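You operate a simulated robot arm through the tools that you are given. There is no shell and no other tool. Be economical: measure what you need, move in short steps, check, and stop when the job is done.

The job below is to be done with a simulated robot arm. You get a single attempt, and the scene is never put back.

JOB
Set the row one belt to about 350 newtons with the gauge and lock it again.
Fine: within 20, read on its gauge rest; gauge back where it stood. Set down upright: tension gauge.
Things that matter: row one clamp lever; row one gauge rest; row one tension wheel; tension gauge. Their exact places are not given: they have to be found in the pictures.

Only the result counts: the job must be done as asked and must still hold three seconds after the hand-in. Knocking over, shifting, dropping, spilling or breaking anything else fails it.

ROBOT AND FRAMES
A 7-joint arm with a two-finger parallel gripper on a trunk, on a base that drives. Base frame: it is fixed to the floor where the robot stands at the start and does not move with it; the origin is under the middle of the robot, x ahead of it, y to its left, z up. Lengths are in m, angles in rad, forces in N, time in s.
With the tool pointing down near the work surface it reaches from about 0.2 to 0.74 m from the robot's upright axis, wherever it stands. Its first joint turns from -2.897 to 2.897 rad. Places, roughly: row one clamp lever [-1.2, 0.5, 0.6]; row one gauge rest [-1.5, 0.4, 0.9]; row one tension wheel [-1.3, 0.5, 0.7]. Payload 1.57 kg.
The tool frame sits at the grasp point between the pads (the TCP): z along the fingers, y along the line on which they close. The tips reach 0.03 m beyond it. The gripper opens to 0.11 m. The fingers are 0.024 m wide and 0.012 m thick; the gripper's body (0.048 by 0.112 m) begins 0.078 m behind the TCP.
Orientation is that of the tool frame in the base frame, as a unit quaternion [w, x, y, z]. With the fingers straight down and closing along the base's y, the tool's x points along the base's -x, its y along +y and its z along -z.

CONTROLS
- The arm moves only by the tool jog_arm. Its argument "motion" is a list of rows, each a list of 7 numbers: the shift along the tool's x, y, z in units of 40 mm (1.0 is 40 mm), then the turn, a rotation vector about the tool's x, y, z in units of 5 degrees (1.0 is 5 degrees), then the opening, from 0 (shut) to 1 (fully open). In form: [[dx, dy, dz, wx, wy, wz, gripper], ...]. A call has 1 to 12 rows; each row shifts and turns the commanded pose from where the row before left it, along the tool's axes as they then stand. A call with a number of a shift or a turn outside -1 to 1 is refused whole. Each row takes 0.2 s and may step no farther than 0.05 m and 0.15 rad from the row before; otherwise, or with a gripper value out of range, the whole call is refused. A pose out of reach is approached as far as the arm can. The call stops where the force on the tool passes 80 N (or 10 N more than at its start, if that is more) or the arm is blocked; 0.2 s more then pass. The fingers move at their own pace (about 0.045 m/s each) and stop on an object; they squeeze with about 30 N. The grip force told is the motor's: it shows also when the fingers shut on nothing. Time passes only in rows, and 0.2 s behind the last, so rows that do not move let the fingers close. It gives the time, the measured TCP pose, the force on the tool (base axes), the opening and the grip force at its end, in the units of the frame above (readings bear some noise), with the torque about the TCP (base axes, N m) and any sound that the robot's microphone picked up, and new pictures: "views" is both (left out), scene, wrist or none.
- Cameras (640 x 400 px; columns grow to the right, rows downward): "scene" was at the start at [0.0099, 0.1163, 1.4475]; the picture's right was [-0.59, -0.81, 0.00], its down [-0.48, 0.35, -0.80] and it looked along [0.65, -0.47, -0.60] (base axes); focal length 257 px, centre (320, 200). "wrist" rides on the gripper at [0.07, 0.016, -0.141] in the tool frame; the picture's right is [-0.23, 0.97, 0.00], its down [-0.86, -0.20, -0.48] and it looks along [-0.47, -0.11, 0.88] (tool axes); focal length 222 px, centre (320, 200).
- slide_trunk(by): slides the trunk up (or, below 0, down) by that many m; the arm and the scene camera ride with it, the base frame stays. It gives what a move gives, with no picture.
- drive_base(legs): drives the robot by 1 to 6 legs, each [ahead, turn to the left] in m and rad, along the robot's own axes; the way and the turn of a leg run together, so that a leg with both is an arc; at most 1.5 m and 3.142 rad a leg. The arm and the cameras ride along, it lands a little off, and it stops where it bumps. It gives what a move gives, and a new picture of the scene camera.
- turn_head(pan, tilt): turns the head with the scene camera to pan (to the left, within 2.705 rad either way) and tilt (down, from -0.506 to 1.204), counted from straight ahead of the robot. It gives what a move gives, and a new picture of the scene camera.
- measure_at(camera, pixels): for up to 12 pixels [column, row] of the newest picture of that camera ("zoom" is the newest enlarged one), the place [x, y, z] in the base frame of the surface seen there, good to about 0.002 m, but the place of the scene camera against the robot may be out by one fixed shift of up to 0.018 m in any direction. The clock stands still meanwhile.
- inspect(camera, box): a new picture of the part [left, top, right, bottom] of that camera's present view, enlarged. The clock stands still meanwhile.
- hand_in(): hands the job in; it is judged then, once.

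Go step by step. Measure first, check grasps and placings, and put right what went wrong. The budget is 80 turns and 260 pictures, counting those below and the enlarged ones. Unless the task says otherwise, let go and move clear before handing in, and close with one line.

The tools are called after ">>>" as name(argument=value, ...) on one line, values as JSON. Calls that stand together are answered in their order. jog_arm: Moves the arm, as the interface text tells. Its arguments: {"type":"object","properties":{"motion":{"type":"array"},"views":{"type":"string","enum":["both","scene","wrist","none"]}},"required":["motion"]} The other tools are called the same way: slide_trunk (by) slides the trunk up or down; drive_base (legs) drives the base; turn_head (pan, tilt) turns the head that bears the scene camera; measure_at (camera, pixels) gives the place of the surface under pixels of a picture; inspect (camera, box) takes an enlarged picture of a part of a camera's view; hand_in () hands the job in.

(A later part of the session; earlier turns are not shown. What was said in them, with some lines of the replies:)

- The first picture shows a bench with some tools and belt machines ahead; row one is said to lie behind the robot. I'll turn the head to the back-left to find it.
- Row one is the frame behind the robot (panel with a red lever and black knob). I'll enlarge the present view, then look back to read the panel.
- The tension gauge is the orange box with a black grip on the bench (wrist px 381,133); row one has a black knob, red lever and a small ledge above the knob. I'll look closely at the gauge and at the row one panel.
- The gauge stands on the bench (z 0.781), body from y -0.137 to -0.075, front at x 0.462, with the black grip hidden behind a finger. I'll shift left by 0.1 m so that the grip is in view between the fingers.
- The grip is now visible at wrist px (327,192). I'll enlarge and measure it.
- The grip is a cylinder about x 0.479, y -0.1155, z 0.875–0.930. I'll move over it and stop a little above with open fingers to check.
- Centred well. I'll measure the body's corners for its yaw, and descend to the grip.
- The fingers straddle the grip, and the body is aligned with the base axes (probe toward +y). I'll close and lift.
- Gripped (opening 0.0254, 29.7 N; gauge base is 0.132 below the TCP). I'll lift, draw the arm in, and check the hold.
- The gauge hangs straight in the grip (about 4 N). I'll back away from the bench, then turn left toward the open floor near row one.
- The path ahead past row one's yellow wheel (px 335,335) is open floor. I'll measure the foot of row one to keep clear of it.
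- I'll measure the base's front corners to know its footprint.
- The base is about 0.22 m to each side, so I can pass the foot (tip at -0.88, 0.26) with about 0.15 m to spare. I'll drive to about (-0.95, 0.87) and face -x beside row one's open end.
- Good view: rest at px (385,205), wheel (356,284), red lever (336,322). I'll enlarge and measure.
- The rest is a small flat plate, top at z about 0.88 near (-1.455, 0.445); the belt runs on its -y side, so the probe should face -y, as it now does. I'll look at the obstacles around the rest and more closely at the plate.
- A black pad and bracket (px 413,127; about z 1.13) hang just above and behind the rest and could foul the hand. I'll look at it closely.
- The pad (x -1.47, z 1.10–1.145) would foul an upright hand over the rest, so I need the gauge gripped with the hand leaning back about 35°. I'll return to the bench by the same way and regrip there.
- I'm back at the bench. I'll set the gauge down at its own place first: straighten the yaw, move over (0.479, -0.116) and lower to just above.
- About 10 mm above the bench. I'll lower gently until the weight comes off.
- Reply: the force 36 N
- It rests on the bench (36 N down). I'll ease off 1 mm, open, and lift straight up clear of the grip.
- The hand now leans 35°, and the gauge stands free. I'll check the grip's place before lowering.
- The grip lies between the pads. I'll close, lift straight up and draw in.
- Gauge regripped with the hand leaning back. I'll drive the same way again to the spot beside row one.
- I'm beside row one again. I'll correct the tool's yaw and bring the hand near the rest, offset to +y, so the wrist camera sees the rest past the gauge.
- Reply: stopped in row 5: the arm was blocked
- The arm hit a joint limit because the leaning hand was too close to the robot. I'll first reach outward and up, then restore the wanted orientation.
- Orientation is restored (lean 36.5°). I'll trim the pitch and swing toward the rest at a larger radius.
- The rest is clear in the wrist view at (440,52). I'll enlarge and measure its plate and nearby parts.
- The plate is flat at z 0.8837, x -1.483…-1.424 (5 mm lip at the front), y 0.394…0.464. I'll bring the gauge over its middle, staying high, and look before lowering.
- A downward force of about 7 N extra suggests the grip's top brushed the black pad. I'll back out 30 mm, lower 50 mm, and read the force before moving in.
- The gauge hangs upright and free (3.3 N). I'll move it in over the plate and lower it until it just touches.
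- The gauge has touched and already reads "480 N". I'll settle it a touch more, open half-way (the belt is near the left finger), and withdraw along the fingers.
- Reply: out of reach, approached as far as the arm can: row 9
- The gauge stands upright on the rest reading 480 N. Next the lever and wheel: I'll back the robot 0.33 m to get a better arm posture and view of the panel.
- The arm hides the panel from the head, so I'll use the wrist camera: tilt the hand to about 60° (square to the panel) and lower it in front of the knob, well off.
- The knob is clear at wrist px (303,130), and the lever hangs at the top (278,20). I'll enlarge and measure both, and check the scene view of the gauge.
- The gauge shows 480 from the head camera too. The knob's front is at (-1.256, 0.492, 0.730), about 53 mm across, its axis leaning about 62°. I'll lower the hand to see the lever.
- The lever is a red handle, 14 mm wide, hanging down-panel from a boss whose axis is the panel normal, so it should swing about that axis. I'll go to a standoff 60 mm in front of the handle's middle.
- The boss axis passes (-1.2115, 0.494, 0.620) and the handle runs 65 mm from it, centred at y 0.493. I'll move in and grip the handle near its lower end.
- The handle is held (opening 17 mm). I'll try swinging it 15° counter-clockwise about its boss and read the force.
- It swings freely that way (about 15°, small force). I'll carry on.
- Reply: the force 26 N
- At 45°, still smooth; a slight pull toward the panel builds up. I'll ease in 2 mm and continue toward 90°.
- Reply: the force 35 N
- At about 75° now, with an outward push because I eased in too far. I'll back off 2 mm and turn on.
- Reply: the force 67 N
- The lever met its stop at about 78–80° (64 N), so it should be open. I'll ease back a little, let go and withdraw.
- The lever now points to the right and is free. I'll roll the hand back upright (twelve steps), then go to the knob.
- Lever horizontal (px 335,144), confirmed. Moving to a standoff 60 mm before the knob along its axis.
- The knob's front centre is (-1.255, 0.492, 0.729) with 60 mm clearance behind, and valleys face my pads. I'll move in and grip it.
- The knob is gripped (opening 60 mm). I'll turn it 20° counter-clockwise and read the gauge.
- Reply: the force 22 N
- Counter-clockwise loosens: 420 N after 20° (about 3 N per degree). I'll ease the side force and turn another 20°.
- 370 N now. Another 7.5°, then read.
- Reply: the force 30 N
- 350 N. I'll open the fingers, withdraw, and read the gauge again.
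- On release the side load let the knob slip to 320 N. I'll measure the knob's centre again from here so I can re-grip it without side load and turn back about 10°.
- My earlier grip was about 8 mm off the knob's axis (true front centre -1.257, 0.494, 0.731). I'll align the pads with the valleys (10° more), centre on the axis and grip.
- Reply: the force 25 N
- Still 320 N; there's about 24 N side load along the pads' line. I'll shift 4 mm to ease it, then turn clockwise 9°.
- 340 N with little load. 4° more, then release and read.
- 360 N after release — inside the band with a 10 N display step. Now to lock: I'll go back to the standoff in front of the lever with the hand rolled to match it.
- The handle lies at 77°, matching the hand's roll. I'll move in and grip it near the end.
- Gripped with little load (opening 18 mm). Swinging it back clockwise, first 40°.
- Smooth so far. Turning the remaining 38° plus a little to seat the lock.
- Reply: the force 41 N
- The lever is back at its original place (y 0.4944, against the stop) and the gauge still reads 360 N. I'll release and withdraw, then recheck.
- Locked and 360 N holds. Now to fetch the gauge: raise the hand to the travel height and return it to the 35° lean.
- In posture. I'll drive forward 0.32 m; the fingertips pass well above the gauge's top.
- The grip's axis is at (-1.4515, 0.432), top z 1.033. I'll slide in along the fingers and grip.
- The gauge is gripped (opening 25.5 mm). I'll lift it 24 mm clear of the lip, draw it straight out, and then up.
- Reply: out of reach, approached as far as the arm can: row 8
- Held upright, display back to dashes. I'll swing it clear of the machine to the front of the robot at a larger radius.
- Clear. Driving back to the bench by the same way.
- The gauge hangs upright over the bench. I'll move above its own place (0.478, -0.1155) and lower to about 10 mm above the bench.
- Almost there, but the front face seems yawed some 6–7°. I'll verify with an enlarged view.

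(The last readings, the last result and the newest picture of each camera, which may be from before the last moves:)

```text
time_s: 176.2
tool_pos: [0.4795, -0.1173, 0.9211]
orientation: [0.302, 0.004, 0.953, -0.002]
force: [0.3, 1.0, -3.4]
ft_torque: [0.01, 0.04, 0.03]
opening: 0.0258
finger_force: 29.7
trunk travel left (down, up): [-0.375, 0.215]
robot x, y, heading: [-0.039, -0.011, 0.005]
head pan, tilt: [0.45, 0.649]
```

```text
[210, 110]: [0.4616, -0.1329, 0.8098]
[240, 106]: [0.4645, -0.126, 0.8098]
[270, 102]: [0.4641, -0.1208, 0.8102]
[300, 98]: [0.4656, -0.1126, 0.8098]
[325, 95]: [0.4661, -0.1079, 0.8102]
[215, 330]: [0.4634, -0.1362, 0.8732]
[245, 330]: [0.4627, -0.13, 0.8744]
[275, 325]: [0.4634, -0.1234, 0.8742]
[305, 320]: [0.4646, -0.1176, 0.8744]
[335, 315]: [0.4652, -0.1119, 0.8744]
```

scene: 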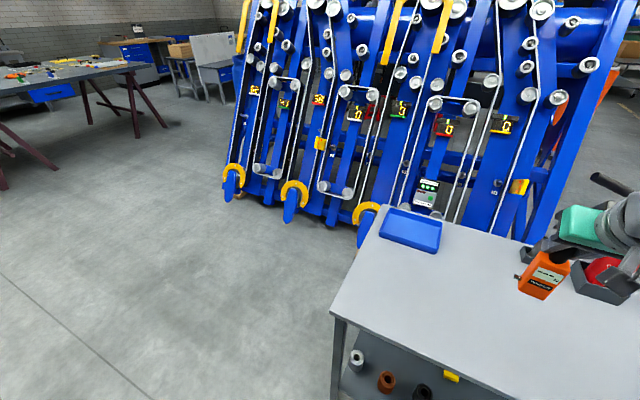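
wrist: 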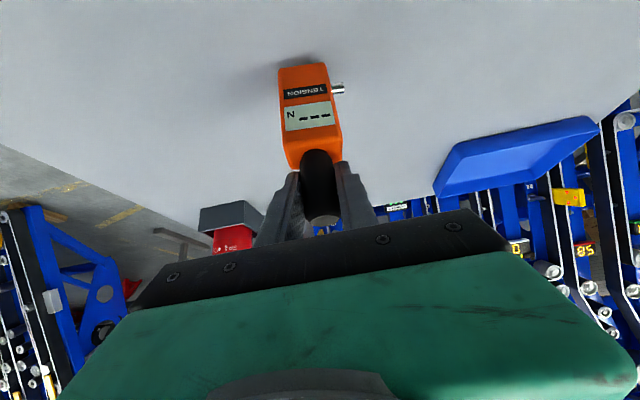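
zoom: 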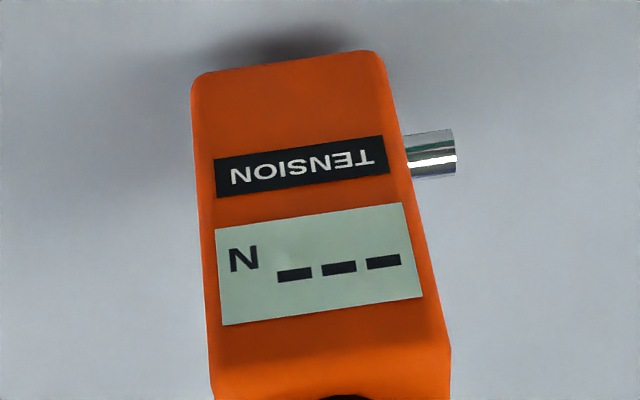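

It is yawed about 5.5° from its first stance and 3 mm too far forward. I'll correct both, then lower gently to contact.

>>> jog_arm(motion=[[0.06, 0, -0.043, -0.574, 0, -0.819, 0], [0.086, 0, 0.123, -0.06, 0, -0.08, 0], [0.029, 0, 0.041, 0, 0, 0, 0], [0.0143, 0, 0.0205, 0, 0, 0, 0], [0, 0, 0, 0, 0, 0, 0]], views="wrist")

>>> measure_at(camera="wrist", pixels=[[286, 75], [295, 74], [304, 73], [313, 72], [322, 71], [288, 130], [300, 130], [312, 130], [325, 130]])

```text
time_s: 177.4
tool_pos: [0.4763, -0.1167, 0.9132]
orientation: [0.302, -0.041, 0.952, 0.012]
force: [-0.6, 0.6, -3.5]
ft_torque: [-0.01, 0.0, 0.02]
opening: 0.0255
finger_force: 29.7
trunk travel left (down, up): [-0.375, 0.215]
robot x, y, heading: [-0.0401, -0.0138, 0.006]
head pan, tilt: [0.45, 0.649]
```

wrist: 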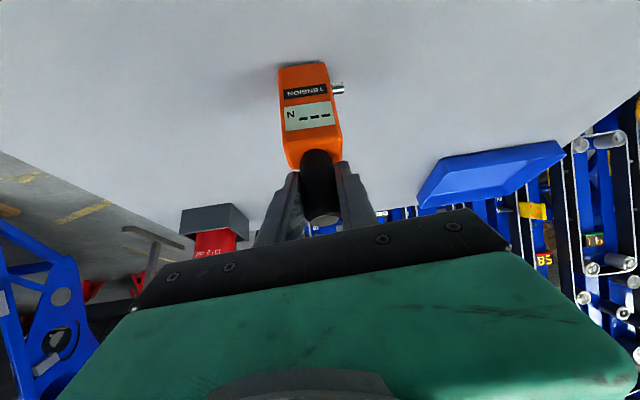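

```text
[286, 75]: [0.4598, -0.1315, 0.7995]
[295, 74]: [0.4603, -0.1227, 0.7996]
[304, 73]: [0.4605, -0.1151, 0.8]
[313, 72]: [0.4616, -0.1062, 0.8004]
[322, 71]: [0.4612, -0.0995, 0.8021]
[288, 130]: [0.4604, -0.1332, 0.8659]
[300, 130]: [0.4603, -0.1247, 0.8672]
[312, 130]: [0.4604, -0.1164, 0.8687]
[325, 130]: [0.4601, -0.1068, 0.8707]
```

Now the face is square at x 0.460. Still hanging (‑3.5 N), so I'll lower in 1 mm steps.

>>> jog_arm(motion=[[0.0143, 0, 0.0205, 0, 0, 0, 0], [0.0143, 0, 0.0205, 0, 0, 0, 0], [0, 0, 0, 0, 0, 0, 0]], views="none")

```text
time_s: 178.2
tool_pos: [0.4758, -0.116, 0.9109]
orientation: [0.301, -0.041, 0.953, 0.011]
force: [-0.8, -0.3, -2.2]
ft_torque: [-0.03, -0.01, -0.01]
opening: 0.0255
finger_force: 30.4
trunk travel left (down, up): [-0.375, 0.215]
robot x, y, heading: [-0.0365, -0.0099, 0.009]
head pan, tilt: [0.45, 0.649]
```

>>> jog_arm(motion=[[0.0143, 0, 0.0205, 0, 0, 0, 0], [0, 0, 0, 0, 0, 0, 0]], views="none")

```text
time_s: 178.8
tool_pos: [0.4752, -0.1177, 0.9106]
orientation: [0.301, -0.04, 0.953, 0.011]
force: [0.3, 0.6, -3.0]
ft_torque: [-0.02, 0.0, 0.0]
opening: 0.0254
finger_force: 30.3
trunk travel left (down, up): [-0.375, 0.215]
robot x, y, heading: [-0.0356, -0.0082, 0.008]
head pan, tilt: [0.45, 0.649]
```

Still hanging; another two 1 mm steps.

>>> jog_arm(motion=[[0.0143, 0, 0.0205, 0, 0, 0, 0], [0.0143, 0, 0.0205, 0, 0, 0, 0], [0, 0, 0, 0, 0, 0, 0]], views="wrist")

```text
time_s: 179.6
tool_pos: [0.476, -0.1164, 0.9098]
orientation: [0.301, -0.039, 0.953, 0.011]
force: [0.5, 1.5, -0.9]
ft_torque: [0.1, -0.04, 0.01]
opening: 0.0253
finger_force: 30.1
trunk travel left (down, up): [-0.375, 0.215]
robot x, y, heading: [-0.0362, -0.0086, 0.008]
head pan, tilt: [0.45, 0.649]
```

wrist: 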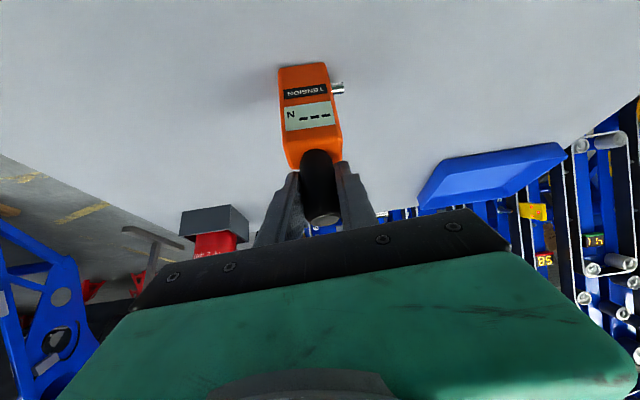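

The weight is coming off (−0.9 N): it is touching the bench. I'll open and withdraw along the fingers.

>>> jog_arm(motion=[[0.007, 0, 0.01, 0, 0, 0, 0], [0, 0, 0, 0, 0, 0, 0.3], [0, 0, 0, 0, 0, 0, 0.6], [0, 0, 0, 0, 0, 0, 0.7], [0, 0, 0, 0, 0, 0, 0.7], [0, 0, 0, 0, 0, 0, 0.7], [0, 0, -0.4, 0, 0, 0, 0.7], [0, 0, -0.8, 0, 0, 0, 0.7], [0, 0, -1, 0, 0, 0, 0.7], [-0.574, 0, -0.819, 0, 0, 0, 0.7], [-0.574, 0, -0.819, 0, 0, 0, 0.7], [0, 0, 0, 0, 0, 0, 0.7]], views="wrist")

>>> inspect(camera="wrist", box=[240, 0, 400, 160])

>>> turn_head(pan=-0.2, tilt=0.75)

```text
time_s: 182.2
tool_pos: [0.4241, -0.1205, 1.0605]
orientation: [0.302, -0.04, 0.953, 0.011]
force: [0.6, -0.4, 0.2]
ft_torque: [0.03, -0.02, 0.03]
opening: 0.0772
finger_force: 0.1
trunk travel left (down, up): [-0.375, 0.215]
robot x, y, heading: [-0.0375, -0.011, 0.009]
head pan, tilt: [0.45, 0.649]
```

wrist: 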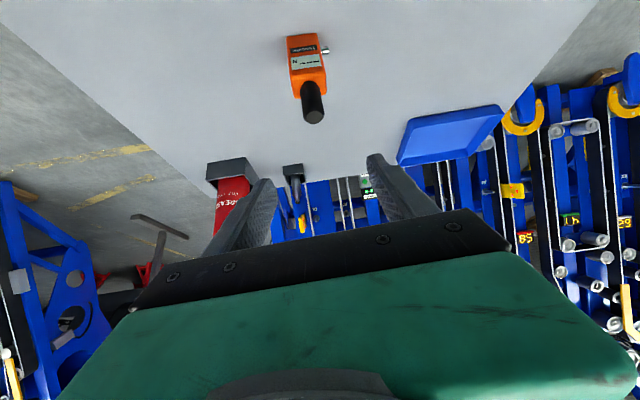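

```text
2.50 times, centred on (320, 80) of wrist
```

zoom: 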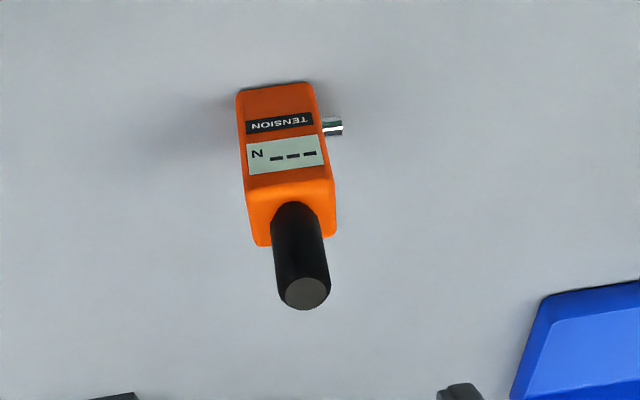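

```text
time_s: 183.2
tool_pos: [0.425, -0.1221, 1.0604]
orientation: [0.301, -0.04, 0.953, 0.01]
force: [1.3, -0.2, -0.2]
ft_torque: [-0.01, 0.01, 0.0]
opening: 0.077
finger_force: 0.2
trunk travel left (down, up): [-0.375, 0.215]
robot x, y, heading: [-0.0377, -0.0133, 0.006]
head pan, tilt: [-0.201, 0.75]
5 turns are left
```

scene: 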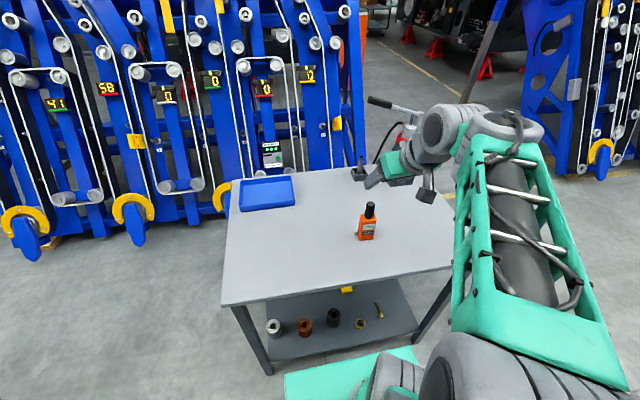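

The gauge stands upright at its own place on the bench, hand clear, row one locked at 360 N. I'm handing in.

>>> hand_in()

```text
The job is handed in.
```

The row one belt now reads 360 N on its gauge rest, within 20 of the 350 N target. The clamp lever is locked again, and the tension gauge is back upright on the bench where it first stood.
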